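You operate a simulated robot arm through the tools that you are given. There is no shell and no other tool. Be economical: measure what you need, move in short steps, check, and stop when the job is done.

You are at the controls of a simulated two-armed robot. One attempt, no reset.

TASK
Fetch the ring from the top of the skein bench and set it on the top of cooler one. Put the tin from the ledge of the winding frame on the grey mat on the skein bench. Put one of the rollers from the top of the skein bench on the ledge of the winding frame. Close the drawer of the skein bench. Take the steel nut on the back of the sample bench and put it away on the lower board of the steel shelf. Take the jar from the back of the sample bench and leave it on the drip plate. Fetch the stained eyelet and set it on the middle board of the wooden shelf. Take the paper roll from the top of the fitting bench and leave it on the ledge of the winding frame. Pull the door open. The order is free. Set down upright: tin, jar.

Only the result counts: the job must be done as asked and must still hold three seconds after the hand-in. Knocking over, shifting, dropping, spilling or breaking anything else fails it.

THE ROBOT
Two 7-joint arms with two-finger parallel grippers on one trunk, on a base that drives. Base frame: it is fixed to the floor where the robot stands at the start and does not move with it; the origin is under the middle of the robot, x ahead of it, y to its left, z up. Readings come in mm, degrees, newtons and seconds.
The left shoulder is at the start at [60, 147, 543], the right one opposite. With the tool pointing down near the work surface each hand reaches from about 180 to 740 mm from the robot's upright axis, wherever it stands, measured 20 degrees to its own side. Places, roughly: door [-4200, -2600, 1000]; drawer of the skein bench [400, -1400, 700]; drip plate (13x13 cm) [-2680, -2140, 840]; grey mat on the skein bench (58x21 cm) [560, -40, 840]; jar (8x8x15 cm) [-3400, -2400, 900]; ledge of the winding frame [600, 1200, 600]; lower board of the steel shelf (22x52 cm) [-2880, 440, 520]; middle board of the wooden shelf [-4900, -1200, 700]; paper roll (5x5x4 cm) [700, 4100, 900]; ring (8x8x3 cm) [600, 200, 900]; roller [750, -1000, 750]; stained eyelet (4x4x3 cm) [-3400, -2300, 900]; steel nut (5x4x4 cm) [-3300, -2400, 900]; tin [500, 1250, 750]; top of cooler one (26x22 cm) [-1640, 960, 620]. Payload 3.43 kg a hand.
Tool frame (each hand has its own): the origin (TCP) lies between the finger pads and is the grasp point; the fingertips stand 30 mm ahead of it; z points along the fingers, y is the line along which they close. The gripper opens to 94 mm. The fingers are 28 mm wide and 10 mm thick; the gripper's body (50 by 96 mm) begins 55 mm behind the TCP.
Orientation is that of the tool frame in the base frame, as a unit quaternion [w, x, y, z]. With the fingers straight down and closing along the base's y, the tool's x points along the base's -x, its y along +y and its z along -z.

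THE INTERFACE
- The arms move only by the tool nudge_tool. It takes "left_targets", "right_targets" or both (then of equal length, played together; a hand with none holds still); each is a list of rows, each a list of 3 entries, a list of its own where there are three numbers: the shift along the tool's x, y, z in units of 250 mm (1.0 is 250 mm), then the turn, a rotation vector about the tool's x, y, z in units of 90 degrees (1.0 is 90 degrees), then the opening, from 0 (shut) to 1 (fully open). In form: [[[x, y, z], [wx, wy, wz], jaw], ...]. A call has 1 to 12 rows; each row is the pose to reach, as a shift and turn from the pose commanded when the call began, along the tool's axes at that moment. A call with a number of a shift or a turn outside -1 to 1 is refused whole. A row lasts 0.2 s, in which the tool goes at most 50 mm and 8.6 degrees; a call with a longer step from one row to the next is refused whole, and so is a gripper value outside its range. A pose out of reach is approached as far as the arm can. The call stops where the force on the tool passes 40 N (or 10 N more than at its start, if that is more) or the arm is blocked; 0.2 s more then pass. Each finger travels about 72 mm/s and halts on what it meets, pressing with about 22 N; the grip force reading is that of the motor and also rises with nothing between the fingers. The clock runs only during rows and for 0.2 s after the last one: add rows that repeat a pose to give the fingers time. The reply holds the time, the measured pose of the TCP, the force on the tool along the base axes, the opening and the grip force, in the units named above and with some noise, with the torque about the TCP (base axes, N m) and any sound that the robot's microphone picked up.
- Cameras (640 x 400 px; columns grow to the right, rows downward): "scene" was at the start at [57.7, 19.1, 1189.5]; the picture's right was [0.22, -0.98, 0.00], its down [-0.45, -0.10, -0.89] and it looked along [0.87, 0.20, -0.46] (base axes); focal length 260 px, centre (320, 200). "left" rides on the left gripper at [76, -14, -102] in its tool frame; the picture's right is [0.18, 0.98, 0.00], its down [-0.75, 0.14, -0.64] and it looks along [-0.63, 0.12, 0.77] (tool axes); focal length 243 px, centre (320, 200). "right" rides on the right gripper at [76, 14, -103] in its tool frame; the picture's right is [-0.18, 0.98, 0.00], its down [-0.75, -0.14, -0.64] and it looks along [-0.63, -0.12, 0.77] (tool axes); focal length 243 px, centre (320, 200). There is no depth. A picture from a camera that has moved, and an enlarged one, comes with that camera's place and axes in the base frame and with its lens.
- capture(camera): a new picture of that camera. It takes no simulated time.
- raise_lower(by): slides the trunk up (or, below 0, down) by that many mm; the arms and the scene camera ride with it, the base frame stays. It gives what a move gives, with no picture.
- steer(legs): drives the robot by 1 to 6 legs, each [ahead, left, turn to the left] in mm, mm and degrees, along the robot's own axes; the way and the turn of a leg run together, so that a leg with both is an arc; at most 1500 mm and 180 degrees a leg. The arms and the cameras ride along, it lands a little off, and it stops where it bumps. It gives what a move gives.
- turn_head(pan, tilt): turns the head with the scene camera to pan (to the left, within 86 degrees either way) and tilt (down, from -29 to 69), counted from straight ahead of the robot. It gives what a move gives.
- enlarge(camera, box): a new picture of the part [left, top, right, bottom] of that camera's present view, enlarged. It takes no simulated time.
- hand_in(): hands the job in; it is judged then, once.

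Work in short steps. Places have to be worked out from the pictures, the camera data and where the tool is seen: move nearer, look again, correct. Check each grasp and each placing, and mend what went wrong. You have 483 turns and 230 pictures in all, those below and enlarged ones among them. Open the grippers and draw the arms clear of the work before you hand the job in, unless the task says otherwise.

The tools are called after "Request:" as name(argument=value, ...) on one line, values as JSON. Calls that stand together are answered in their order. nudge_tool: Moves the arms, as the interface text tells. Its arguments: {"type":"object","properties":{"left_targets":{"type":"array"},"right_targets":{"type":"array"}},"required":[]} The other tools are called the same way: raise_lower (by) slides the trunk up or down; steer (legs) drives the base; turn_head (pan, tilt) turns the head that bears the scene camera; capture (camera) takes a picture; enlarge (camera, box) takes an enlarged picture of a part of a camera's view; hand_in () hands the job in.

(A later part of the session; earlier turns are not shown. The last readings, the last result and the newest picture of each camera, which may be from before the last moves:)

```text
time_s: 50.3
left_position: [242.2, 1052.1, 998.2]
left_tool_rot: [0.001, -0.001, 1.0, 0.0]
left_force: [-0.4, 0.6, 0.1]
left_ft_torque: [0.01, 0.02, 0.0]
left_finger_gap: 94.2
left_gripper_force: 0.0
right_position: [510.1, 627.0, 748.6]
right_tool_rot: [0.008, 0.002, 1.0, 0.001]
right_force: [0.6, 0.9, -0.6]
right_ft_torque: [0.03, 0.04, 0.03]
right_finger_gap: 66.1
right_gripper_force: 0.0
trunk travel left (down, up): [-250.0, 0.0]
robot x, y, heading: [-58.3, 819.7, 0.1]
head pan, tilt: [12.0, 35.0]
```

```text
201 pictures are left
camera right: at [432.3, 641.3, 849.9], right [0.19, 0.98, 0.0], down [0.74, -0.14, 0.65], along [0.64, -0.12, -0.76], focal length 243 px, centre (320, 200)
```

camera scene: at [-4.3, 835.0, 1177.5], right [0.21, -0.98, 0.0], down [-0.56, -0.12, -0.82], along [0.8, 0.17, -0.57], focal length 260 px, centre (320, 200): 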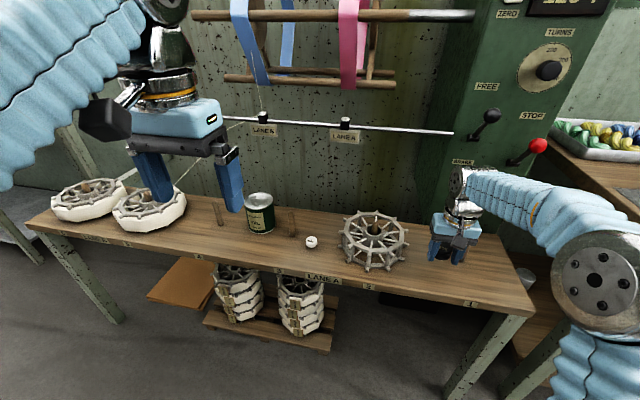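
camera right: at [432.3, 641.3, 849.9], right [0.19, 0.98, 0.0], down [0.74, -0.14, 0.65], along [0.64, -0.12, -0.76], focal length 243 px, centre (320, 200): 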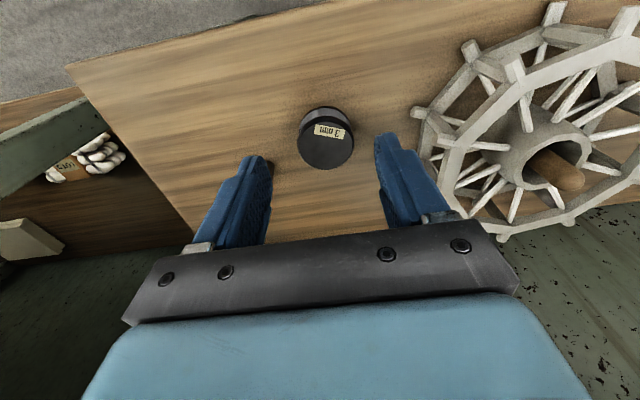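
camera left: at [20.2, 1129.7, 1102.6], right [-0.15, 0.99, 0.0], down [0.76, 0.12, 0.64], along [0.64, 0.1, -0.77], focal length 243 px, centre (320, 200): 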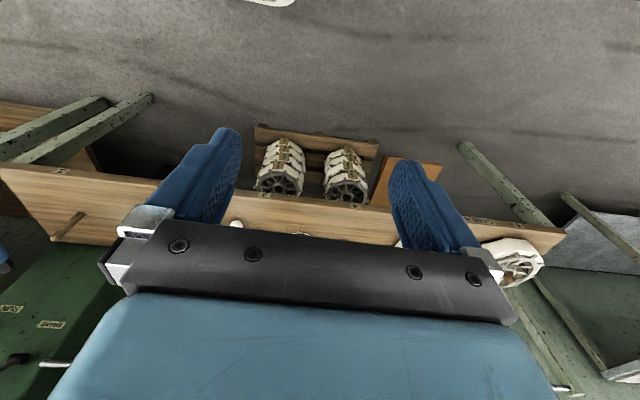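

Roller is upright on the ledge. Raise the right hand, then position for the tin with the left hand.

Request:
nudge_tool(right_targets=[[[0, 0, -0.15], [0, 0, 0], 0.7], [[0, 0, -0.3], [0, 0, 0], 0.7], [[0.1, 0, -0.45], [0, 0, 0], 0.7], [[0.2, 0.0, -0.6], [0, 0, 0], 1], [[0.35, 0.0, -0.7], [0, 0, 0], 1], [[0.5, 0.0, -0.75], [0, 0, 0], 1]])

Request:
steer(legs=[[30, 145, 0]])

Request:
capture(camera="scene")

Request:
capture(camera="left")

```text
time_s: 51.7
left_position: [241.3, 1052.7, 999.1]
left_tool_rot: [0.0, 0.0, 1.0, -0.001]
left_force: [0.2, -0.4, 0.3]
left_ft_torque: [-0.04, 0.03, 0.03]
left_finger_gap: 94.1
left_gripper_force: 0.0
right_position: [382.2, 622.0, 934.1]
right_tool_rot: [0.008, 0.0, 1.0, 0.001]
right_force: [-0.4, -0.2, -0.2]
right_ft_torque: [0.0, 0.07, -0.02]
right_finger_gap: 94.1
right_gripper_force: 0.0
trunk travel left (down, up): [-250.0, 0.0]
robot x, y, heading: [-61.2, 816.3, 0.2]
head pan, tilt: [12.0, 35.0]
```

```text
time_s: 53.0
left_position: [270.9, 1197.8, 999.8]
left_tool_rot: [0.0, -0.001, 1.0, 0.0]
left_force: [0.1, -0.9, -0.1]
left_ft_torque: [0.01, 0.03, 0.02]
left_finger_gap: 94.1
left_gripper_force: 0.1
right_position: [412.7, 768.4, 934.8]
right_tool_rot: [0.009, 0.0, 1.0, 0.0]
right_force: [0.4, 0.1, -0.7]
right_ft_torque: [0.02, -0.03, -0.04]
right_finger_gap: 94.1
right_gripper_force: 0.0
trunk travel left (down, up): [-250.0, 0.0]
robot x, y, heading: [-25.7, 964.3, 0.3]
head pan, tilt: [12.0, 35.0]
```

```text
200 pictures are left
camera scene: at [25.4, 979.7, 1177.5], right [0.21, -0.98, 0.0], down [-0.56, -0.12, -0.82], along [0.8, 0.17, -0.57], focal length 260 px, centre (320, 200)
```

scene: 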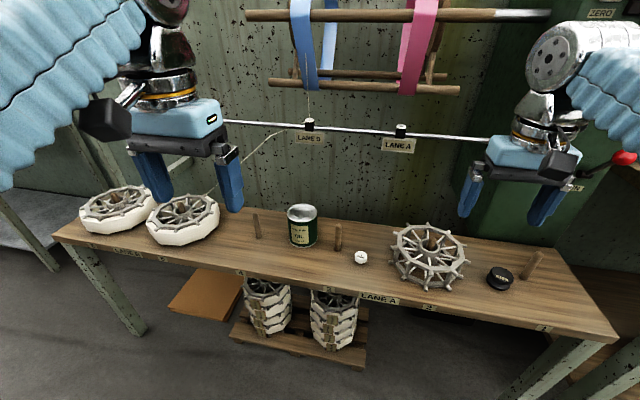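

```text
199 pictures are left
camera left: at [194.3, 1183.6, 1102.6], right [-0.19, 0.98, 0.0], down [0.75, 0.14, 0.64], along [0.63, 0.12, -0.77], focal length 243 px, centre (320, 200)
```

left: 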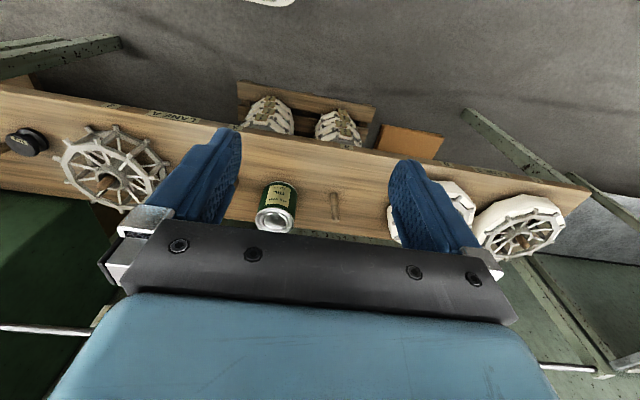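

Tin top about (570,1157,725). Move the left hand to (480,1157,860) and look again.

Request:
nudge_tool(left_targets=[[[-0.14, -0.027, 0.1], [0, 0, 0], 1], [[-0.28, -0.054, 0.2], [0, 0, 0], 1], [[-0.42, -0.08, 0.3], [0, 0, 0], 1], [[-0.56, -0.107, 0.4], [0, 0, 0], 1], [[-0.7, -0.134, 0.5], [0, 0, 0], 1], [[-0.84, -0.16, 0.56], [0, 0, 0], 1]])

Request:
capture(camera="left")

```text
time_s: 54.4
left_position: [479.1, 1156.1, 858.3]
left_tool_rot: [0.002, -0.001, 1.0, -0.001]
left_force: [0.0, 0.8, 0.1]
left_ft_torque: [0.01, 0.0, 0.01]
left_finger_gap: 94.0
left_gripper_force: 0.0
right_position: [413.0, 768.2, 934.0]
right_tool_rot: [0.009, -0.001, 1.0, 0.001]
right_force: [0.6, 0.5, -0.1]
right_ft_torque: [-0.03, -0.02, 0.0]
right_finger_gap: 94.0
right_gripper_force: 0.1
trunk travel left (down, up): [-250.0, 0.0]
robot x, y, heading: [-32.0, 963.7, -0.0]
head pan, tilt: [12.0, 35.0]
```

```text
198 pictures are left
camera left: at [402.8, 1142.2, 961.4], right [-0.19, 0.98, 0.0], down [0.75, 0.14, 0.64], along [0.63, 0.12, -0.76], focal length 243 px, centre (320, 200)
```

left: 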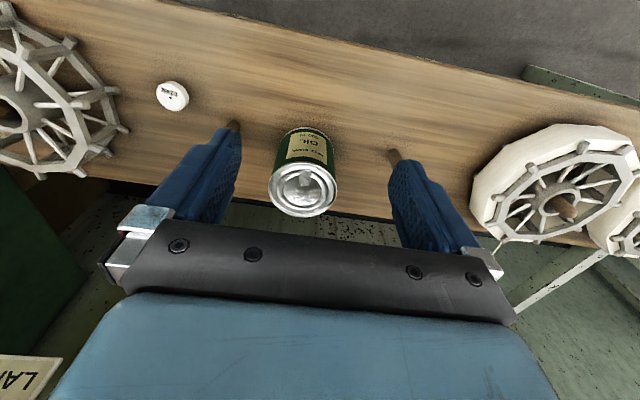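

Tin top ≈(582,1156), y aligned. Move forward 85 and down 68 and check.

Request:
nudge_tool(left_targets=[[[-0.15, 0, 0.08], [0, 0, 0], 1], [[-0.28, 0, 0.18], [0, 0, 0], 1], [[-0.34, 0, 0.27], [0, 0, 0], 1]])

Request:
capture(camera="left")

```text
time_s: 55.2
left_position: [565.1, 1156.1, 793.3]
left_tool_rot: [0.0, -0.001, 1.0, -0.001]
left_force: [0.2, 0.2, -0.1]
left_ft_torque: [-0.02, 0.01, 0.03]
left_finger_gap: 93.7
left_gripper_force: 0.1
right_position: [413.5, 768.7, 934.5]
right_tool_rot: [0.009, -0.001, 1.0, 0.0]
right_force: [0.9, 0.4, 0.4]
right_ft_torque: [0.01, 0.0, 0.02]
right_finger_gap: 93.9
right_gripper_force: 0.1
trunk travel left (down, up): [-250.0, 0.0]
robot x, y, heading: [-29.2, 964.6, 0.2]
head pan, tilt: [12.0, 35.0]
```

```text
197 pictures are left
camera left: at [488.4, 1141.5, 895.9], right [-0.19, 0.98, 0.0], down [0.75, 0.14, 0.64], along [0.63, 0.12, -0.77], focal length 243 px, centre (320, 200)
```

left: 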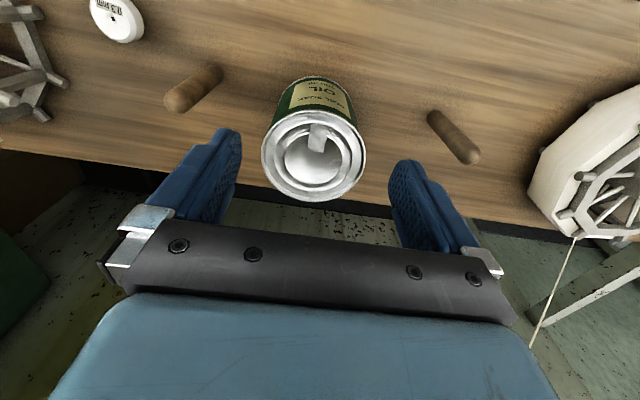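

Tin top at (586,1156,722), diameter ~85. Shift forward 21 mm, then descend carefully around it.

Request:
nudge_tool(left_targets=[[[-0.085, -0.002, 0.0], [0, 0, 0], 1], [[-0.085, -0.002, 0.1], [0, 0, 0], 1], [[-0.085, -0.002, 0.2], [0, 0, 0], 1], [[-0.085, -0.002, 0.26], [0, 0, 0], 1]])

Request:
capture(camera="left")

```text
time_s: 56.2
left_position: [586.8, 1155.6, 729.5]
left_tool_rot: [0.001, -0.001, 1.0, -0.001]
left_force: [-0.3, 0.0, 0.0]
left_ft_torque: [-0.02, -0.01, 0.02]
left_finger_gap: 93.9
left_gripper_force: 0.0
right_position: [414.0, 768.6, 933.3]
right_tool_rot: [0.009, -0.001, 1.0, 0.001]
right_force: [0.5, -1.1, -1.0]
right_ft_torque: [0.0, -0.02, -0.02]
right_finger_gap: 94.0
right_gripper_force: 0.0
trunk travel left (down, up): [-250.0, 0.0]
robot x, y, heading: [-30.9, 961.2, 0.1]
head pan, tilt: [12.0, 35.0]
```

```text
196 pictures are left
camera left: at [510.9, 1142.0, 832.1], right [-0.19, 0.98, 0.0], down [0.75, 0.14, 0.64], along [0.63, 0.12, -0.77], focal length 243 px, centre (320, 200)
```

left: 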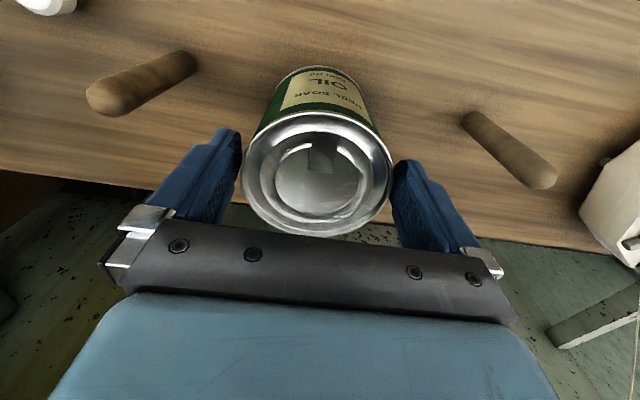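

Fingers are around the tin without contact. Lower to 692 and close.

Request:
nudge_tool(left_targets=[[[0, 0, 0.08], [0, 0, 0], 1], [[0, 0, 0.15], [0, 0, 0], 1], [[0, 0, 0.15], [0, 0, 0], 0.85], [[0, 0, 0.15], [0, 0, 0], 0.75], [[0, 0, 0.15], [0, 0, 0], 0.7]])

```text
time_s: 57.4
left_position: [587.5, 1157.1, 691.3]
left_tool_rot: [0.002, -0.002, 1.0, 0.0]
left_force: [2.6, -3.8, 11.7]
left_ft_torque: [-0.04, 0.0, -0.04]
left_finger_gap: 88.7
left_gripper_force: 21.9
right_position: [412.7, 768.0, 934.9]
right_tool_rot: [0.009, -0.001, 1.0, 0.002]
right_force: [-0.3, 0.4, -0.5]
right_ft_torque: [0.01, 0.02, 0.0]
right_finger_gap: 94.0
right_gripper_force: 0.0
trunk travel left (down, up): [-250.0, 0.0]
robot x, y, heading: [-30.4, 962.7, 0.1]
head pan, tilt: [12.0, 35.0]
```

Gripped (88.7 mm). Lift straight up, then pull back.

Request:
nudge_tool(left_targets=[[[0, 0, -0.08], [0, 0, 0], 0.7], [[0, 0, -0.2], [0, 0, 0], 0.7], [[0, 0, -0.35], [0, 0, 0], 0.7], [[0, 0, -0.5], [0, 0, 0], 0.7], [[0.1, 0, -0.65], [0, 0, 0], 0.7], [[0.2, 0, -0.8], [0, 0, 0], 0.7], [[0.35, 0, -0.92], [0, 0, 0], 0.7], [[0.53, 0, -1], [0, 0, 0], 0.7]])

Request:
capture(camera="scene")

```text
time_s: 59.2
left_position: [452.8, 1158.2, 938.6]
left_tool_rot: [0.001, -0.001, 1.0, -0.001]
left_force: [0.8, 0.6, -4.9]
left_ft_torque: [0.01, 0.02, -0.01]
left_finger_gap: 89.1
left_gripper_force: 21.7
right_position: [413.7, 768.1, 933.0]
right_tool_rot: [0.009, -0.001, 1.0, 0.001]
right_force: [0.2, 0.1, -0.3]
right_ft_torque: [0.03, 0.01, 0.02]
right_finger_gap: 93.9
right_gripper_force: 0.1
trunk travel left (down, up): [-250.0, 0.0]
robot x, y, heading: [-31.0, 966.1, 0.1]
head pan, tilt: [12.0, 35.0]
```

```text
195 pictures are left
camera scene: at [26.0, 980.0, 1177.4], right [0.21, -0.98, 0.0], down [-0.56, -0.12, -0.82], along [0.8, 0.17, -0.57], focal length 260 px, centre (320, 200)
```

scene: 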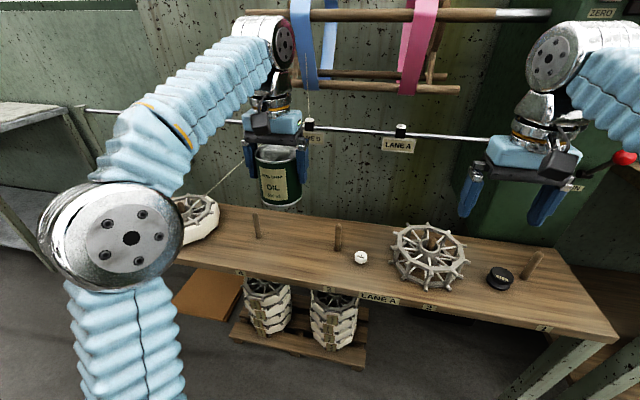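

Retract the right hand, then drive back and right to the mat.

Request:
nudge_tool(right_targets=[[[0.15, 0, -0.05], [0, 0, 0], 1], [[0.3, 0, -0.12], [0, 0, 0], 1], [[0.45, 0, -0.2], [0, 0, 0], 1], [[0.5, 0, -0.25], [0, 0, 0], 1]])

Request:
steer(legs=[[-150, 0, 0], [0, -1310, 0]])

Request:
capture(camera="scene")

Request:
capture(camera="left")

```text
time_s: 60.2
left_position: [452.3, 1157.2, 938.5]
left_tool_rot: [0.0, 0.0, 1.0, -0.001]
left_force: [-0.4, 0.2, -5.4]
left_ft_torque: [0.01, 0.04, 0.0]
left_finger_gap: 88.8
left_gripper_force: 22.0
right_position: [287.6, 764.9, 993.1]
right_tool_rot: [0.011, 0.0, 1.0, 0.005]
right_force: [-0.1, 0.5, -0.9]
right_ft_torque: [-0.04, 0.02, 0.0]
right_finger_gap: 94.0
right_gripper_force: 0.0
right hand out of reach, approached as far as the arm can: row 4
trunk travel left (down, up): [-250.0, 0.0]
robot x, y, heading: [-27.3, 961.6, 0.4]
head pan, tilt: [12.0, 35.0]
```

```text
time_s: 67.8
left_position: [313.8, -159.2, 939.4]
left_tool_rot: [0.001, -0.007, 1.0, -0.001]
left_force: [-0.3, 0.5, -4.7]
left_ft_torque: [-0.05, 0.03, 0.0]
left_finger_gap: 88.9
left_gripper_force: 21.6
right_position: [153.4, -550.6, 993.5]
right_tool_rot: [0.01, -0.005, 1.0, 0.005]
right_force: [-0.3, -0.3, -0.2]
right_ft_torque: [0.01, 0.01, 0.01]
right_finger_gap: 93.8
right_gripper_force: 0.1
trunk travel left (down, up): [-250.0, 0.0]
robot x, y, heading: [-164.3, -360.5, 0.8]
head pan, tilt: [12.0, 35.0]
```

```text
194 pictures are left
camera scene: at [-109.9, -341.3, 1177.4], right [0.22, -0.98, 0.0], down [-0.56, -0.13, -0.82], along [0.8, 0.18, -0.57], focal length 260 px, centre (320, 200)
```

scene: 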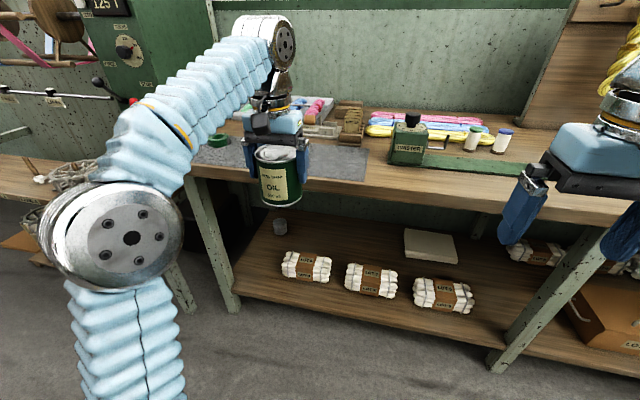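

```text
193 pictures are left
camera left: at [239.0, -175.0, 1042.2], right [-0.2, 0.98, 0.0], down [0.75, 0.15, 0.64], along [0.63, 0.13, -0.77], focal length 243 px, centre (320, 200)
```

left: 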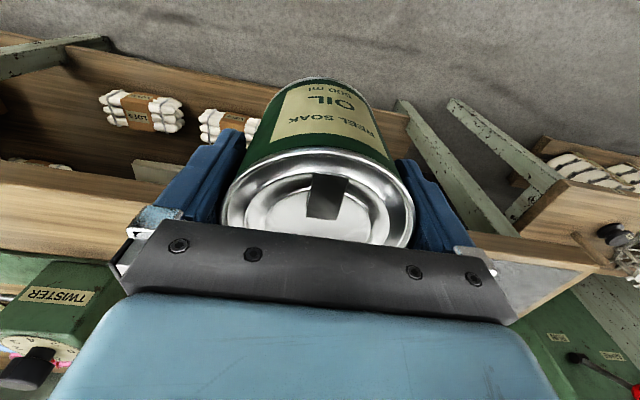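

Mat is clear at (530,-200). Drive forward 185 mm and a bit right.

Request:
steer(legs=[[183, -42, -0.8]])

Request:
capture(camera="left")

```text
time_s: 69.4
left_position: [502.3, -210.8, 939.4]
left_tool_rot: [0.001, 0.002, 1.0, -0.002]
left_force: [-0.4, 0.0, -5.7]
left_ft_torque: [0.0, 0.05, 0.03]
left_finger_gap: 89.1
left_gripper_force: 22.2
right_position: [335.0, -601.4, 992.8]
right_tool_rot: [0.01, 0.004, 1.0, 0.005]
right_force: [0.3, -0.2, -0.2]
right_ft_torque: [0.01, -0.05, 0.0]
right_finger_gap: 94.1
right_gripper_force: 0.1
trunk travel left (down, up): [-250.0, 0.0]
robot x, y, heading: [20.1, -402.3, -0.3]
head pan, tilt: [12.0, 35.0]
```

```text
192 pictures are left
camera left: at [426.3, -224.8, 1042.2], right [-0.18, 0.98, 0.0], down [0.75, 0.14, 0.64], along [0.63, 0.11, -0.77], focal length 243 px, centre (320, 200)
```

left: 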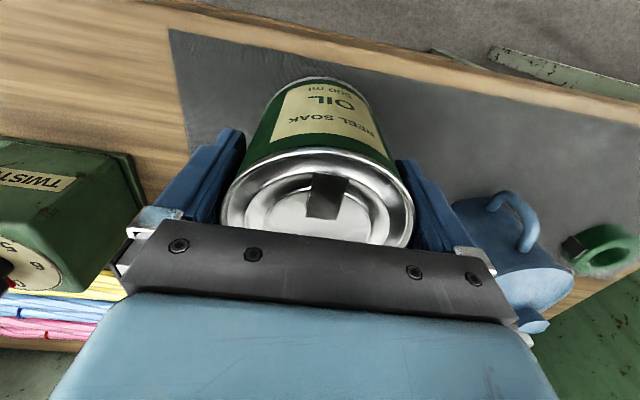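

Position fine. Move +20 mm forward and descend to touchdown (≈ z 914).

Request:
nudge_tool(left_targets=[[[-0.08, 0.02, 0.0], [0, 0, 0], 0.7], [[-0.08, 0.02, 0.04], [0, 0, 0], 0.7], [[-0.08, 0.02, 0.07], [0, 0, 0], 0.7], [[-0.08, 0.02, 0.085], [0, 0, 0], 0.7], [[-0.08, 0.02, 0.1], [0, 0, 0], 0.7], [[-0.08, 0.02, 0.115], [0, 0, 0], 0.7]])

```text
time_s: 70.8
left_position: [521.9, -206.6, 911.6]
left_tool_rot: [0.002, 0.002, 1.0, -0.001]
left_force: [4.0, -1.2, 6.4]
left_ft_torque: [0.27, 0.1, -0.09]
left_finger_gap: 88.9
left_gripper_force: 22.1
right_position: [334.8, -599.9, 993.6]
right_tool_rot: [0.01, 0.004, 1.0, 0.006]
right_force: [0.3, -0.5, 0.5]
right_ft_torque: [-0.02, 0.02, 0.01]
right_finger_gap: 93.6
right_gripper_force: 0.1
trunk travel left (down, up): [-250.0, 0.0]
robot x, y, heading: [19.3, -400.1, -0.5]
head pan, tilt: [12.0, 35.0]
```

Touched down (force went positive). Open and rise straight up.

Request:
nudge_tool(left_targets=[[[0, 0, 0], [0, 0, 0], 1], [[0, 0, 0], [0, 0, 0], 1], [[0, 0, 0], [0, 0, 0], 1]])

Request:
nudge_tool(left_targets=[[[0, 0, -0.1], [0, 0, 0], 1], [[0, 0, -0.18], [0, 0, 0], 1], [[0.1, 0, -0.26], [0, 0, 0], 1], [[0.2, 0, -0.32], [0, 0, 0], 1]])

Request:
capture(camera="left")

```text
time_s: 71.6
left_position: [521.7, -207.1, 910.4]
left_tool_rot: [0.001, 0.003, 1.0, -0.002]
left_force: [1.3, -0.3, -0.4]
left_ft_torque: [-0.01, -0.02, -0.01]
left_finger_gap: 93.9
left_gripper_force: 0.1
right_position: [334.1, -599.9, 993.6]
right_tool_rot: [0.011, 0.004, 1.0, 0.005]
right_force: [-0.8, 0.2, -0.1]
right_ft_torque: [0.03, 0.04, 0.0]
right_finger_gap: 93.9
right_gripper_force: 0.1
trunk travel left (down, up): [-250.0, 0.0]
robot x, y, heading: [23.1, -400.5, -0.2]
head pan, tilt: [12.0, 35.0]
```

```text
time_s: 72.6
left_position: [497.4, -206.2, 974.6]
left_tool_rot: [0.006, 0.004, 1.0, -0.001]
left_force: [0.5, 0.8, -0.7]
left_ft_torque: [0.03, 0.02, -0.02]
left_finger_gap: 94.0
left_gripper_force: 0.2
left hand out of reach, approached as far as the arm can: row 3, 4
right_position: [334.8, -601.4, 993.5]
right_tool_rot: [0.011, 0.005, 1.0, 0.005]
right_force: [0.0, 0.1, -0.2]
right_ft_torque: [0.0, 0.0, -0.01]
right_finger_gap: 94.0
right_gripper_force: 0.0
trunk travel left (down, up): [-250.0, 0.0]
robot x, y, heading: [20.5, -400.4, -0.6]
head pan, tilt: [12.0, 35.0]
```

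```text
191 pictures are left
camera left: at [419.0, -220.3, 1076.4], right [-0.18, 0.98, 0.0], down [0.75, 0.14, 0.65], along [0.64, 0.11, -0.76], focal length 243 px, centre (320, 200)
```

left: 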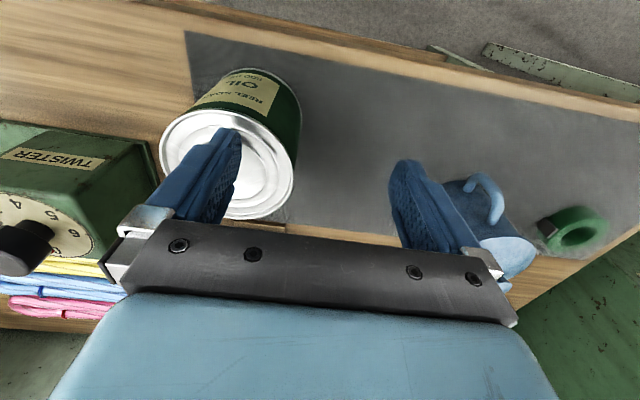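

The tin looks displaced to the right relative to the hand; check with the scene camera.

Request:
enlarge(camera="scene", box=[160, 60, 480, 260])

```text
2.00 times, centred on (320, 160) of scene
camera zoom: at [74.4, -385.1, 1177.4], right [0.2, -0.98, 0.0], down [-0.56, -0.12, -0.82], along [0.8, 0.17, -0.57], focal length 521 px, centre (320, 280)
```

zoom: 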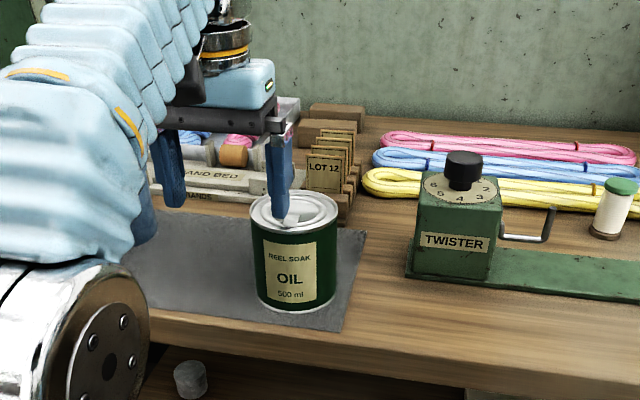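

Tin stands upright on the mat but was shifted right; a finger tip is just over its lid. Try rising slightly with small steps before moving sideways.

Request:
nudge_tool(left_targets=[[[0, 0, -0.016], [0, 0, 0], 1], [[0, 0, -0.032], [0, 0, 0], 1], [[0, 0, -0.05], [0, 0, 0], 1]])

Request:
capture(camera="left")

```text
time_s: 73.4
left_position: [496.7, -205.4, 974.0]
left_tool_rot: [0.006, 0.003, 1.0, 0.0]
left_force: [0.4, 0.1, 0.4]
left_ft_torque: [-0.01, 0.0, -0.01]
left_finger_gap: 93.9
left_gripper_force: 0.1
left hand out of reach, approached as far as the arm can: row 1, 2, 3
right_position: [334.4, -599.7, 992.9]
right_tool_rot: [0.011, 0.004, 1.0, 0.005]
right_force: [-0.5, 0.5, -0.3]
right_ft_torque: [0.02, -0.04, -0.01]
right_finger_gap: 93.9
right_gripper_force: 0.0
trunk travel left (down, up): [-250.0, 0.0]
robot x, y, heading: [17.5, -402.3, -0.2]
head pan, tilt: [12.0, 35.0]
```

```text
189 pictures are left
camera left: at [419.0, -219.7, 1076.3], right [-0.18, 0.98, 0.0], down [0.75, 0.14, 0.65], along [0.64, 0.11, -0.76], focal length 243 px, centre (320, 200)
```

left: 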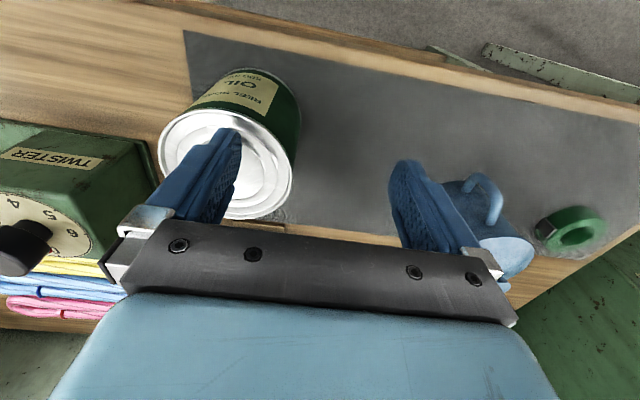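

Tilt the hand about tool x to lift the finger that hovers over the lid, then slide toward +y... first tilt.

Request:
nudge_tool(left_targets=[[[0, 0, 0], [0.07, 0, 0], 1], [[0, 0, 0], [0.15, 0, 0], 1]])

```text
time_s: 74.0
left_position: [495.8, -205.7, 976.1]
left_tool_rot: [0.001, 0.002, 0.993, -0.118]
left_force: [0.4, 0.5, 0.5]
left_ft_torque: [0.0, 0.03, -0.03]
left_finger_gap: 94.1
left_gripper_force: 0.0
right_position: [334.9, -601.3, 992.6]
right_tool_rot: [0.011, 0.004, 1.0, 0.005]
right_force: [0.1, 1.1, -0.6]
right_ft_torque: [0.03, -0.01, 0.03]
right_finger_gap: 94.0
right_gripper_force: 0.0
trunk travel left (down, up): [-250.0, 0.0]
robot x, y, heading: [16.3, -400.6, -0.3]
head pan, tilt: [12.0, 35.0]
```

Finger is now ~12 mm above the rim. Draw back 90 mm toward the robot.

Request:
nudge_tool(left_targets=[[[0.15, 0, 0], [0, 0, 0], 1], [[0.3, 0, -0.02], [0, 0, 0], 1], [[0.45, 0, -0.06], [-0.07, 0, 0], 1], [[0.6, 0, -0.1], [-0.15, 0, 0], 1]])

Request:
capture(camera="left")

```text
time_s: 75.0
left_position: [352.0, -180.8, 1001.3]
left_tool_rot: [0.013, 0.0, 0.999, -0.051]
left_force: [0.6, -0.1, -0.8]
left_ft_torque: [-0.07, 0.02, 0.0]
left_finger_gap: 94.1
left_gripper_force: 0.0
left hand out of reach, approached as far as the arm can: row 4
right_position: [335.4, -600.8, 992.8]
right_tool_rot: [0.011, 0.004, 1.0, 0.004]
right_force: [-0.1, -0.1, -0.7]
right_ft_torque: [-0.01, 0.0, -0.02]
right_finger_gap: 94.2
right_gripper_force: 0.0
trunk travel left (down, up): [-250.0, 0.0]
robot x, y, heading: [18.9, -402.7, -0.2]
head pan, tilt: [12.0, 35.0]
```

```text
188 pictures are left
camera left: at [273.0, -183.9, 1102.6], right [-0.18, 0.98, -0.11], down [0.74, 0.21, 0.65], along [0.65, 0.04, -0.76], focal length 243 px, centre (320, 200)
```

left: 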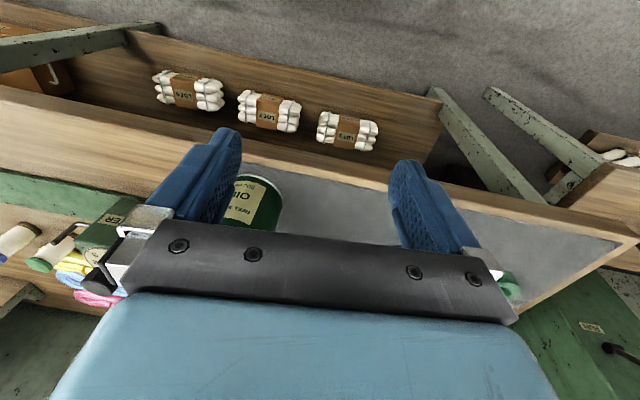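

Tin is fine. Drive left to line up with the ring, and level the left hand.

Request:
steer(legs=[[-20, 350, 0.2]])

Request:
nudge_tool(left_targets=[[[-0.15, 0, 0.1], [-0.06, 0, 0], 1], [[-0.3, -0.05, 0.2], [-0.06, 0.01, 0], 1], [[-0.45, -0.07, 0.25], [-0.06, 0.01, 0], 1]])

Request:
capture(camera="left")

```text
time_s: 77.3
left_position: [333.4, 171.9, 1000.5]
left_tool_rot: [0.014, -0.002, 0.999, -0.052]
left_force: [1.3, 0.1, -1.1]
left_ft_torque: [-0.01, -0.01, 0.03]
left_finger_gap: 93.9
left_gripper_force: 0.0
right_position: [315.8, -248.7, 991.8]
right_tool_rot: [0.01, 0.002, 1.0, 0.005]
right_force: [0.3, -0.1, 0.4]
right_ft_torque: [0.03, -0.02, -0.05]
right_finger_gap: 94.2
right_gripper_force: 0.1
trunk travel left (down, up): [-250.0, 0.0]
robot x, y, heading: [0.4, -46.7, -0.1]
head pan, tilt: [12.0, 35.0]
```

```text
time_s: 78.1
left_position: [444.7, 149.0, 947.7]
left_tool_rot: [0.006, -0.003, 1.0, -0.005]
left_force: [-0.7, 0.9, 0.1]
left_ft_torque: [-0.04, -0.01, 0.01]
left_finger_gap: 93.9
left_gripper_force: 0.1
right_position: [316.8, -248.3, 992.9]
right_tool_rot: [0.011, 0.003, 1.0, 0.005]
right_force: [-0.7, 0.4, 0.4]
right_ft_torque: [-0.02, -0.04, 0.0]
right_finger_gap: 93.8
right_gripper_force: 0.1
trunk travel left (down, up): [-250.0, 0.0]
robot x, y, heading: [2.0, -50.3, -0.1]
head pan, tilt: [12.0, 35.0]
```

```text
187 pictures are left
camera left: at [367.8, 135.6, 1049.1], right [-0.19, 0.98, -0.01], down [0.75, 0.15, 0.65], along [0.64, 0.11, -0.76], focal length 243 px, centre (320, 200)
```

left: 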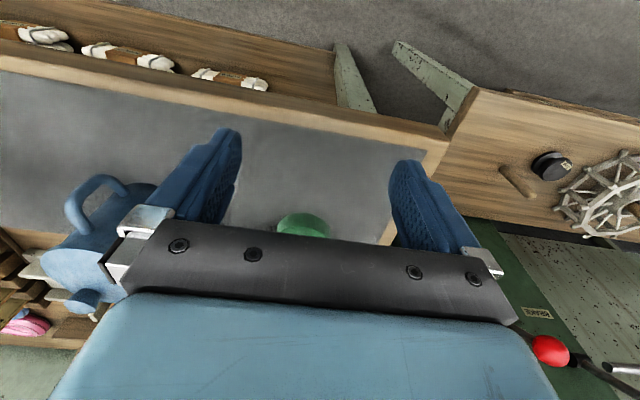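

Ring is beyond the palm. Advance 85 mm and descend to z≈915.

Request:
nudge_tool(left_targets=[[[-0.1, -0.01, 0.1], [0, 0.008, 0], 1], [[-0.22, -0.02, 0.13], [0, 0.008, 0], 1], [[-0.34, -0.02, 0.13], [0, 0.008, 0], 1]])

Request:
capture(camera="left")

```text
time_s: 78.9
left_position: [533.3, 143.8, 912.1]
left_tool_rot: [0.0, -0.003, 1.0, -0.005]
left_force: [0.8, 0.4, 1.0]
left_ft_torque: [0.0, -0.05, -0.03]
left_finger_gap: 93.8
left_gripper_force: 0.1
right_position: [316.9, -249.1, 991.6]
right_tool_rot: [0.01, 0.003, 1.0, 0.005]
right_force: [0.1, -0.2, -0.4]
right_ft_torque: [-0.03, 0.0, 0.03]
right_finger_gap: 94.0
right_gripper_force: 0.0
trunk travel left (down, up): [-250.0, 0.0]
robot x, y, heading: [3.7, -52.0, -0.0]
head pan, tilt: [12.0, 35.0]
```

```text
186 pictures are left
camera left: at [456.9, 129.9, 1015.6], right [-0.19, 0.98, -0.01], down [0.75, 0.15, 0.64], along [0.63, 0.11, -0.77], focal length 243 px, centre (320, 200)
```

left: 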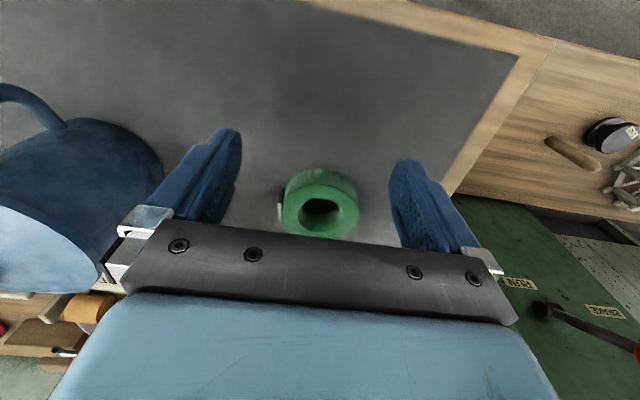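

Request:
enlarge(camera="left", box=[240, 140, 400, 240])

```text
4.00 times, centred on (320, 190) of left
camera zoom: at [456.9, 129.9, 1015.6], right [-0.19, 0.98, -0.01], down [0.75, 0.15, 0.64], along [0.63, 0.11, -0.77], focal length 970 px, centre (320, 240)
```

zoom: 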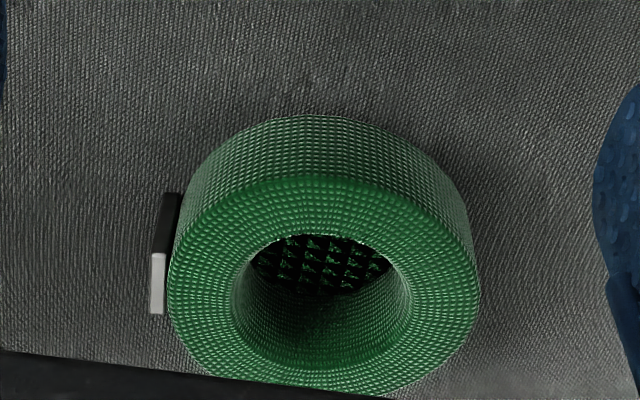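

Target ring centre ≈(583,150). Move forward 50, +6 in y, then descend to z≈876 and close.

Request:
nudge_tool(left_targets=[[[-0.1, 0.015, 0.0], [0, 0, 0], 1], [[-0.2, 0.026, 0.0], [0, 0, 0], 1], [[-0.2, 0.026, 0.08], [0, 0, 0], 1], [[-0.2, 0.026, 0.13], [0, 0, 0], 1]])

Request:
capture(camera="left")

```text
time_s: 79.9
left_position: [581.5, 149.5, 879.1]
left_tool_rot: [0.0, -0.002, 1.0, -0.005]
left_force: [-0.5, 0.2, -0.3]
left_ft_torque: [0.01, 0.02, -0.02]
left_finger_gap: 94.0
left_gripper_force: 0.0
left hand out of reach, approached as far as the arm can: row 2
right_position: [315.9, -248.3, 992.3]
right_tool_rot: [0.011, 0.002, 1.0, 0.005]
right_force: [0.2, 0.5, 0.6]
right_ft_torque: [0.01, 0.01, 0.02]
right_finger_gap: 94.1
right_gripper_force: 0.1
trunk travel left (down, up): [-250.0, 0.0]
robot x, y, heading: [-2.8, -52.0, -0.1]
head pan, tilt: [12.0, 35.0]
```

```text
184 pictures are left
camera left: at [505.9, 136.0, 984.1], right [-0.19, 0.98, -0.01], down [0.75, 0.15, 0.64], along [0.63, 0.11, -0.77], focal length 243 px, centre (320, 200)
```

left: 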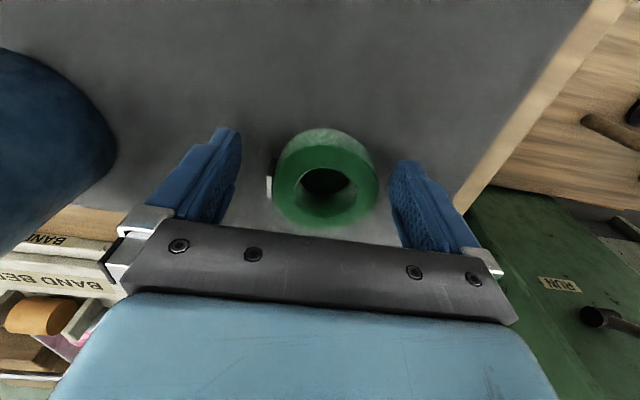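

Well centred. Lower 3 mm and close.

Request:
nudge_tool(left_targets=[[[0, 0.006, 0.01], [0, 0, 0], 0.8], [[0, 0.006, 0.01], [0, 0, 0], 0.6], [[0, 0.006, 0.01], [0, 0, 0], 0.5], [[0, 0.006, 0.01], [0, 0, 0], 0.5]])

Request:
nudge_tool(left_targets=[[[0, 0, -0.1], [0, 0, 0], 0.5]])

Request:
capture(camera="left")

```text
time_s: 80.9
left_position: [582.6, 152.1, 878.8]
left_tool_rot: [0.0, -0.002, 1.0, -0.006]
left_force: [0.5, -0.7, 1.9]
left_ft_torque: [-0.01, -0.04, 0.0]
left_finger_gap: 69.0
left_gripper_force: 22.1
right_position: [316.8, -249.6, 992.6]
right_tool_rot: [0.011, 0.003, 1.0, 0.005]
right_force: [-0.1, 0.1, 1.0]
right_ft_torque: [0.03, 0.01, -0.01]
right_finger_gap: 93.8
right_gripper_force: 0.1
trunk travel left (down, up): [-250.0, 0.0]
robot x, y, heading: [0.8, -49.9, -0.3]
head pan, tilt: [12.0, 35.0]
```

```text
time_s: 81.3
left_position: [581.6, 152.2, 890.8]
left_tool_rot: [-0.001, -0.002, 1.0, -0.005]
left_force: [0.2, 1.2, -0.1]
left_ft_torque: [-0.01, 0.04, -0.02]
left_finger_gap: 69.3
left_gripper_force: 22.1
left hand out of reach, approached as far as the arm can: row 1
right_position: [316.9, -249.1, 993.1]
right_tool_rot: [0.01, 0.002, 1.0, 0.006]
right_force: [1.1, -1.4, -0.4]
right_ft_torque: [0.03, -0.03, -0.02]
right_finger_gap: 93.9
right_gripper_force: 0.0
trunk travel left (down, up): [-250.0, 0.0]
robot x, y, heading: [-2.3, -51.4, -0.2]
head pan, tilt: [12.0, 35.0]
```

```text
183 pictures are left
camera left: at [505.9, 138.3, 993.7], right [-0.19, 0.98, -0.01], down [0.75, 0.15, 0.64], along [0.63, 0.11, -0.77], focal length 243 px, centre (320, 200)
```

left: 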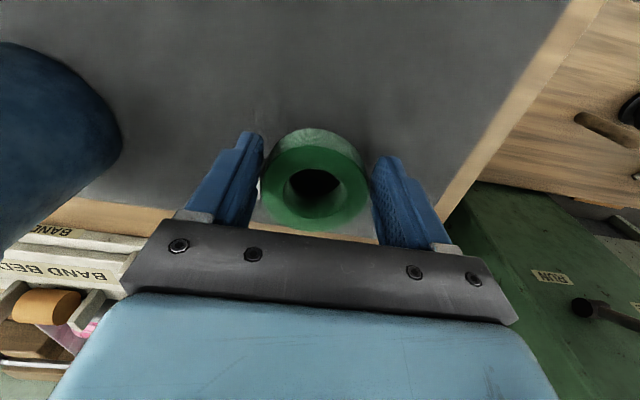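

Ring is held and lifted. Draw back and up.

Request:
nudge_tool(left_targets=[[[0.12, 0, -0.05], [0, 0, 0], 0.5], [[0.25, 0, -0.12], [0, 0, 0], 0.5], [[0.4, 0, -0.2], [0, 0, 0], 0.5], [[0.55, 0, -0.27], [0, 0, 0], 0.5], [[0.7, 0.05, -0.32], [0, 0, 0], 0.5], [[0.85, 0.1, -0.36], [0, 0, 0], 0.5]])

Request:
capture(camera="left")

```text
time_s: 82.7
left_position: [366.9, 178.4, 977.2]
left_tool_rot: [0.0, -0.002, 1.0, -0.006]
left_force: [-0.3, -0.1, -0.5]
left_ft_torque: [0.02, 0.0, -0.04]
left_finger_gap: 68.7
left_gripper_force: 22.1
right_position: [315.9, -250.1, 992.4]
right_tool_rot: [0.01, 0.003, 1.0, 0.005]
right_force: [-0.2, 0.1, 0.5]
right_ft_torque: [-0.01, 0.01, 0.04]
right_finger_gap: 94.1
right_gripper_force: 0.0
trunk travel left (down, up): [-250.0, 0.0]
robot x, y, heading: [-2.0, -49.2, 0.1]
head pan, tilt: [12.0, 35.0]
```

```text
182 pictures are left
camera left: at [291.6, 165.1, 1080.7], right [-0.19, 0.98, -0.01], down [0.75, 0.15, 0.64], along [0.63, 0.11, -0.77], focal length 243 px, centre (320, 200)
```

left: 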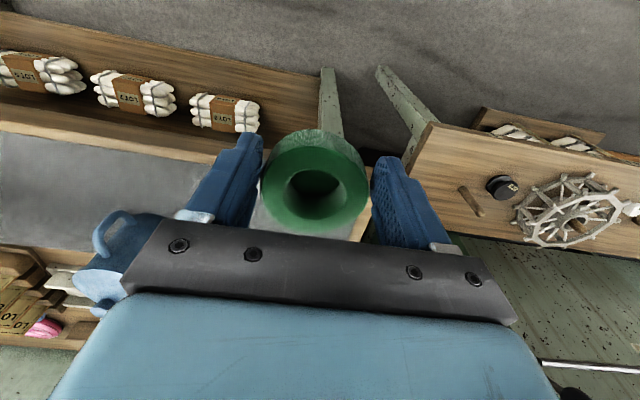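

Next fetch the paper roll: back off and drive left along the aisle.

Request:
steer(legs=[[-250, 0, 0], [0, 1500, 0], [0, 1000, 0]])

Request:
turn_head(pan=30, tilt=20)

Request:
capture(camera="scene")

```text
time_s: 96.1
left_position: [166.9, 2626.0, 978.4]
left_tool_rot: [0.0, 0.012, 1.0, -0.005]
left_force: [-0.7, 0.7, 0.0]
left_ft_torque: [-0.03, 0.01, 0.0]
left_finger_gap: 68.2
left_gripper_force: 22.2
right_position: [103.1, 2199.7, 991.8]
right_tool_rot: [0.01, 0.017, 1.0, 0.004]
right_force: [-0.3, 0.0, 0.2]
right_ft_torque: [-0.02, 0.02, 0.01]
right_finger_gap: 93.9
right_gripper_force: 0.0
trunk travel left (down, up): [-250.0, 0.0]
robot x, y, heading: [-209.3, 2410.2, -1.8]
head pan, tilt: [12.0, 35.0]
```

```text
time_s: 96.9
left_position: [165.9, 2625.3, 976.6]
left_tool_rot: [0.001, 0.012, 1.0, -0.005]
left_force: [-0.5, -0.6, -0.1]
left_ft_torque: [0.02, 0.01, 0.01]
left_finger_gap: 68.0
left_gripper_force: 22.5
right_position: [103.3, 2200.3, 991.7]
right_tool_rot: [0.011, 0.017, 1.0, 0.005]
right_force: [0.1, -0.7, 0.1]
right_ft_torque: [0.01, -0.01, 0.04]
right_finger_gap: 94.4
right_gripper_force: 0.0
trunk travel left (down, up): [-250.0, 0.0]
robot x, y, heading: [-207.3, 2409.5, -2.0]
head pan, tilt: [30.0, 20.0]
```

```text
181 pictures are left
camera scene: at [-156.7, 2450.7, 1201.2], right [0.47, -0.88, 0.0], down [-0.3, -0.16, -0.94], along [0.83, 0.44, -0.34], focal length 260 px, centre (320, 200)
```

scene: 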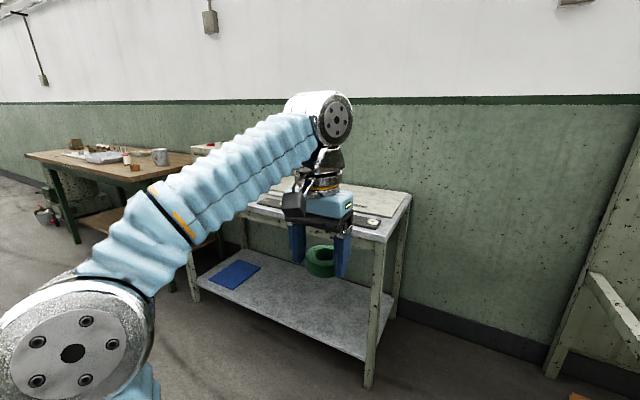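

Fitting bench is further left. Continue 1300 mm.

Request:
steer(legs=[[0, 1350, 2]])

Request:
turn_head(pan=5, tilt=25)

Request:
capture(camera="scene")

```text
time_s: 103.5
left_position: [187.7, 3944.4, 976.2]
left_tool_rot: [0.0, 0.001, 1.0, -0.006]
left_force: [-0.2, -0.2, -0.9]
left_ft_torque: [0.0, 0.04, 0.01]
left_finger_gap: 67.9
left_gripper_force: 21.9
right_position: [134.0, 3518.8, 992.4]
right_tool_rot: [0.01, 0.005, 1.0, 0.005]
right_force: [0.1, 0.8, -0.2]
right_ft_torque: [0.0, -0.01, -0.02]
right_finger_gap: 94.1
right_gripper_force: 0.0
trunk travel left (down, up): [-250.0, 0.0]
robot x, y, heading: [-181.0, 3721.7, -0.5]
head pan, tilt: [30.0, 20.0]
```

```text
time_s: 104.4
left_position: [186.7, 3945.5, 977.6]
left_tool_rot: [0.0, 0.001, 1.0, -0.005]
left_force: [-0.2, 0.7, -0.2]
left_ft_torque: [0.02, 0.02, -0.04]
left_finger_gap: 67.9
left_gripper_force: 21.8
right_position: [133.0, 3517.2, 992.1]
right_tool_rot: [0.011, 0.004, 1.0, 0.005]
right_force: [-0.2, -0.1, -0.3]
right_ft_torque: [0.0, -0.02, -0.02]
right_finger_gap: 93.9
right_gripper_force: 0.0
trunk travel left (down, up): [-250.0, 0.0]
robot x, y, heading: [-182.2, 3717.0, -0.2]
head pan, tilt: [5.0, 25.0]
```

```text
180 pictures are left
camera scene: at [-121.5, 3724.3, 1193.2], right [0.08, -1.0, 0.0], down [-0.42, -0.03, -0.91], along [0.9, 0.07, -0.42], focal length 260 px, centre (320, 200)
```

scene: 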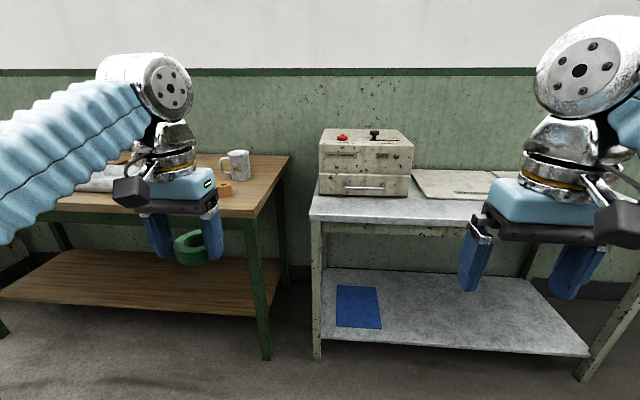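

Request:
steer(legs=[[0, 530, 0]])

Request:
capture(camera="scene")

Request:
enlarge(camera="scene", box=[200, 120, 440, 270])

```text
time_s: 107.5
left_position: [191.0, 4486.1, 976.8]
left_tool_rot: [0.0, 0.001, 1.0, -0.005]
left_force: [-0.1, 0.3, -1.0]
left_ft_torque: [0.0, 0.01, 0.01]
left_finger_gap: 67.5
left_gripper_force: 22.3
right_position: [136.6, 4057.0, 993.0]
right_tool_rot: [0.011, 0.007, 1.0, 0.005]
right_force: [-1.0, 0.5, 0.2]
right_ft_torque: [0.01, 0.0, 0.02]
right_finger_gap: 93.8
right_gripper_force: 0.1
trunk travel left (down, up): [-250.0, 0.0]
robot x, y, heading: [-178.5, 4257.2, -0.8]
head pan, tilt: [5.0, 25.0]
```

```text
179 pictures are left
camera scene: at [-117.1, 4264.3, 1193.2], right [0.08, -1.0, 0.0], down [-0.42, -0.03, -0.91], along [0.9, 0.07, -0.42], focal length 260 px, centre (320, 200)
```

scene: 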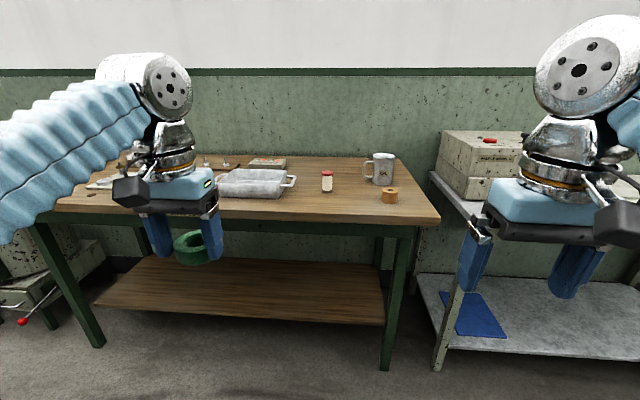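

```text
2.67 times, centred on (320, 195) of scene
camera zoom: at [-117.1, 4264.3, 1193.2], right [0.08, -1.0, 0.0], down [-0.42, -0.03, -0.91], along [0.9, 0.07, -0.42], focal length 695 px, centre (320, 213)
```

zoom: 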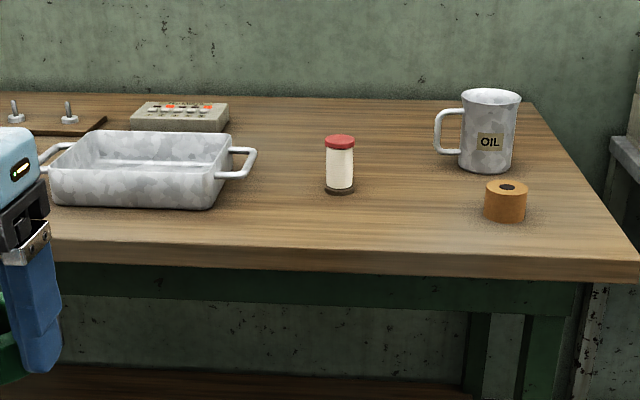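

Paper roll (brown) at about (657,4101), table ≈840. Drive forward 285 mm.

Request:
steer(legs=[[285, 10, 0.8]])

Request:
nudge_tool(right_targets=[[[-0.1, 0.05, 0.12], [0, 0.012, 0], 1], [[-0.2, 0.1, 0.2], [0, 0.012, 0], 1], [[-0.35, 0.12, 0.28], [0, 0.012, 0], 1]])

Request:
capture(camera="right")

```text
time_s: 109.5
left_position: [461.1, 4499.3, 977.7]
left_tool_rot: [0.0, -0.005, 1.0, -0.005]
left_force: [-0.1, 0.4, -0.7]
left_ft_torque: [0.03, 0.0, 0.01]
left_finger_gap: 67.6
left_gripper_force: 22.4
right_position: [413.7, 4072.8, 993.1]
right_tool_rot: [0.011, -0.001, 1.0, 0.005]
right_force: [0.0, 0.0, -0.4]
right_ft_torque: [0.0, 0.0, 0.01]
right_finger_gap: 93.8
right_gripper_force: 0.1
trunk travel left (down, up): [-250.0, 0.0]
robot x, y, heading: [96.7, 4269.1, 0.3]
head pan, tilt: [5.0, 25.0]
```

```text
time_s: 110.3
left_position: [463.0, 4499.5, 977.2]
left_tool_rot: [0.0, -0.005, 1.0, -0.006]
left_force: [-0.1, -0.7, -0.1]
left_ft_torque: [0.02, 0.01, 0.0]
left_finger_gap: 67.5
left_gripper_force: 22.5
right_position: [502.7, 4103.7, 924.5]
right_tool_rot: [0.001, -0.001, 1.0, 0.005]
right_force: [-0.3, 1.0, 0.2]
right_ft_torque: [0.0, -0.03, 0.0]
right_finger_gap: 94.1
right_gripper_force: 0.1
trunk travel left (down, up): [-250.0, 0.0]
robot x, y, heading: [96.7, 4265.7, 0.2]
head pan, tilt: [5.0, 25.0]
```

```text
177 pictures are left
camera right: at [426.3, 4117.5, 1026.5], right [0.18, 0.98, 0.01], down [0.75, -0.15, 0.64], along [0.63, -0.11, -0.77], focal length 243 px, centre (320, 200)
```

right: 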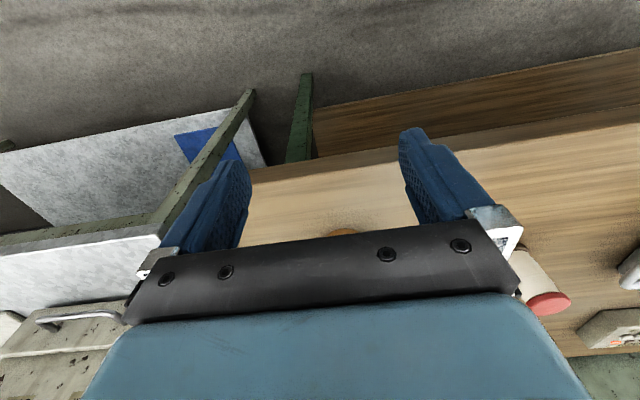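

Roll is just beyond the palm. Advance 85 mm.

Request:
nudge_tool(right_targets=[[[-0.15, 0, 0.0], [0, 0, 0], 1], [[-0.3, 0, 0.06], [0, 0, 0], 1], [[-0.4, 0, 0.06], [0, 0, 0], 1]])

Request:
capture(camera="right")

```text
time_s: 111.1
left_position: [464.1, 4499.5, 977.6]
left_tool_rot: [0.001, -0.006, 1.0, -0.006]
left_force: [-0.2, 0.8, -0.3]
left_ft_torque: [0.01, 0.02, 0.0]
left_finger_gap: 67.3
left_gripper_force: 22.2
right_position: [605.1, 4101.9, 908.9]
right_tool_rot: [0.002, 0.0, 1.0, 0.005]
right_force: [-0.3, 0.0, 0.3]
right_ft_torque: [0.01, 0.0, -0.03]
right_finger_gap: 94.1
right_gripper_force: 0.0
trunk travel left (down, up): [-250.0, 0.0]
robot x, y, heading: [98.4, 4263.1, 0.4]
head pan, tilt: [5.0, 25.0]
```

```text
176 pictures are left
camera right: at [528.4, 4115.6, 1011.0], right [0.18, 0.98, 0.01], down [0.75, -0.15, 0.64], along [0.63, -0.11, -0.77], focal length 243 px, centre (320, 200)
```

right: 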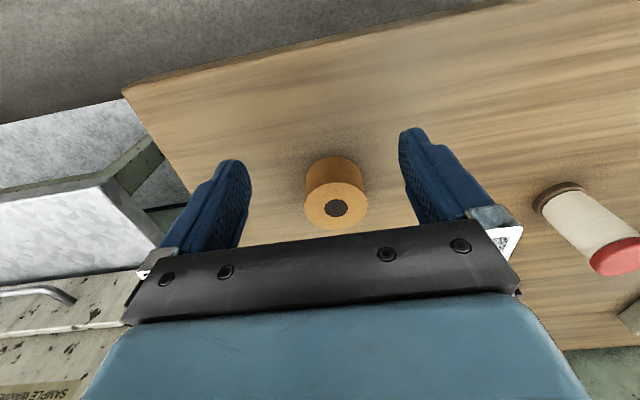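

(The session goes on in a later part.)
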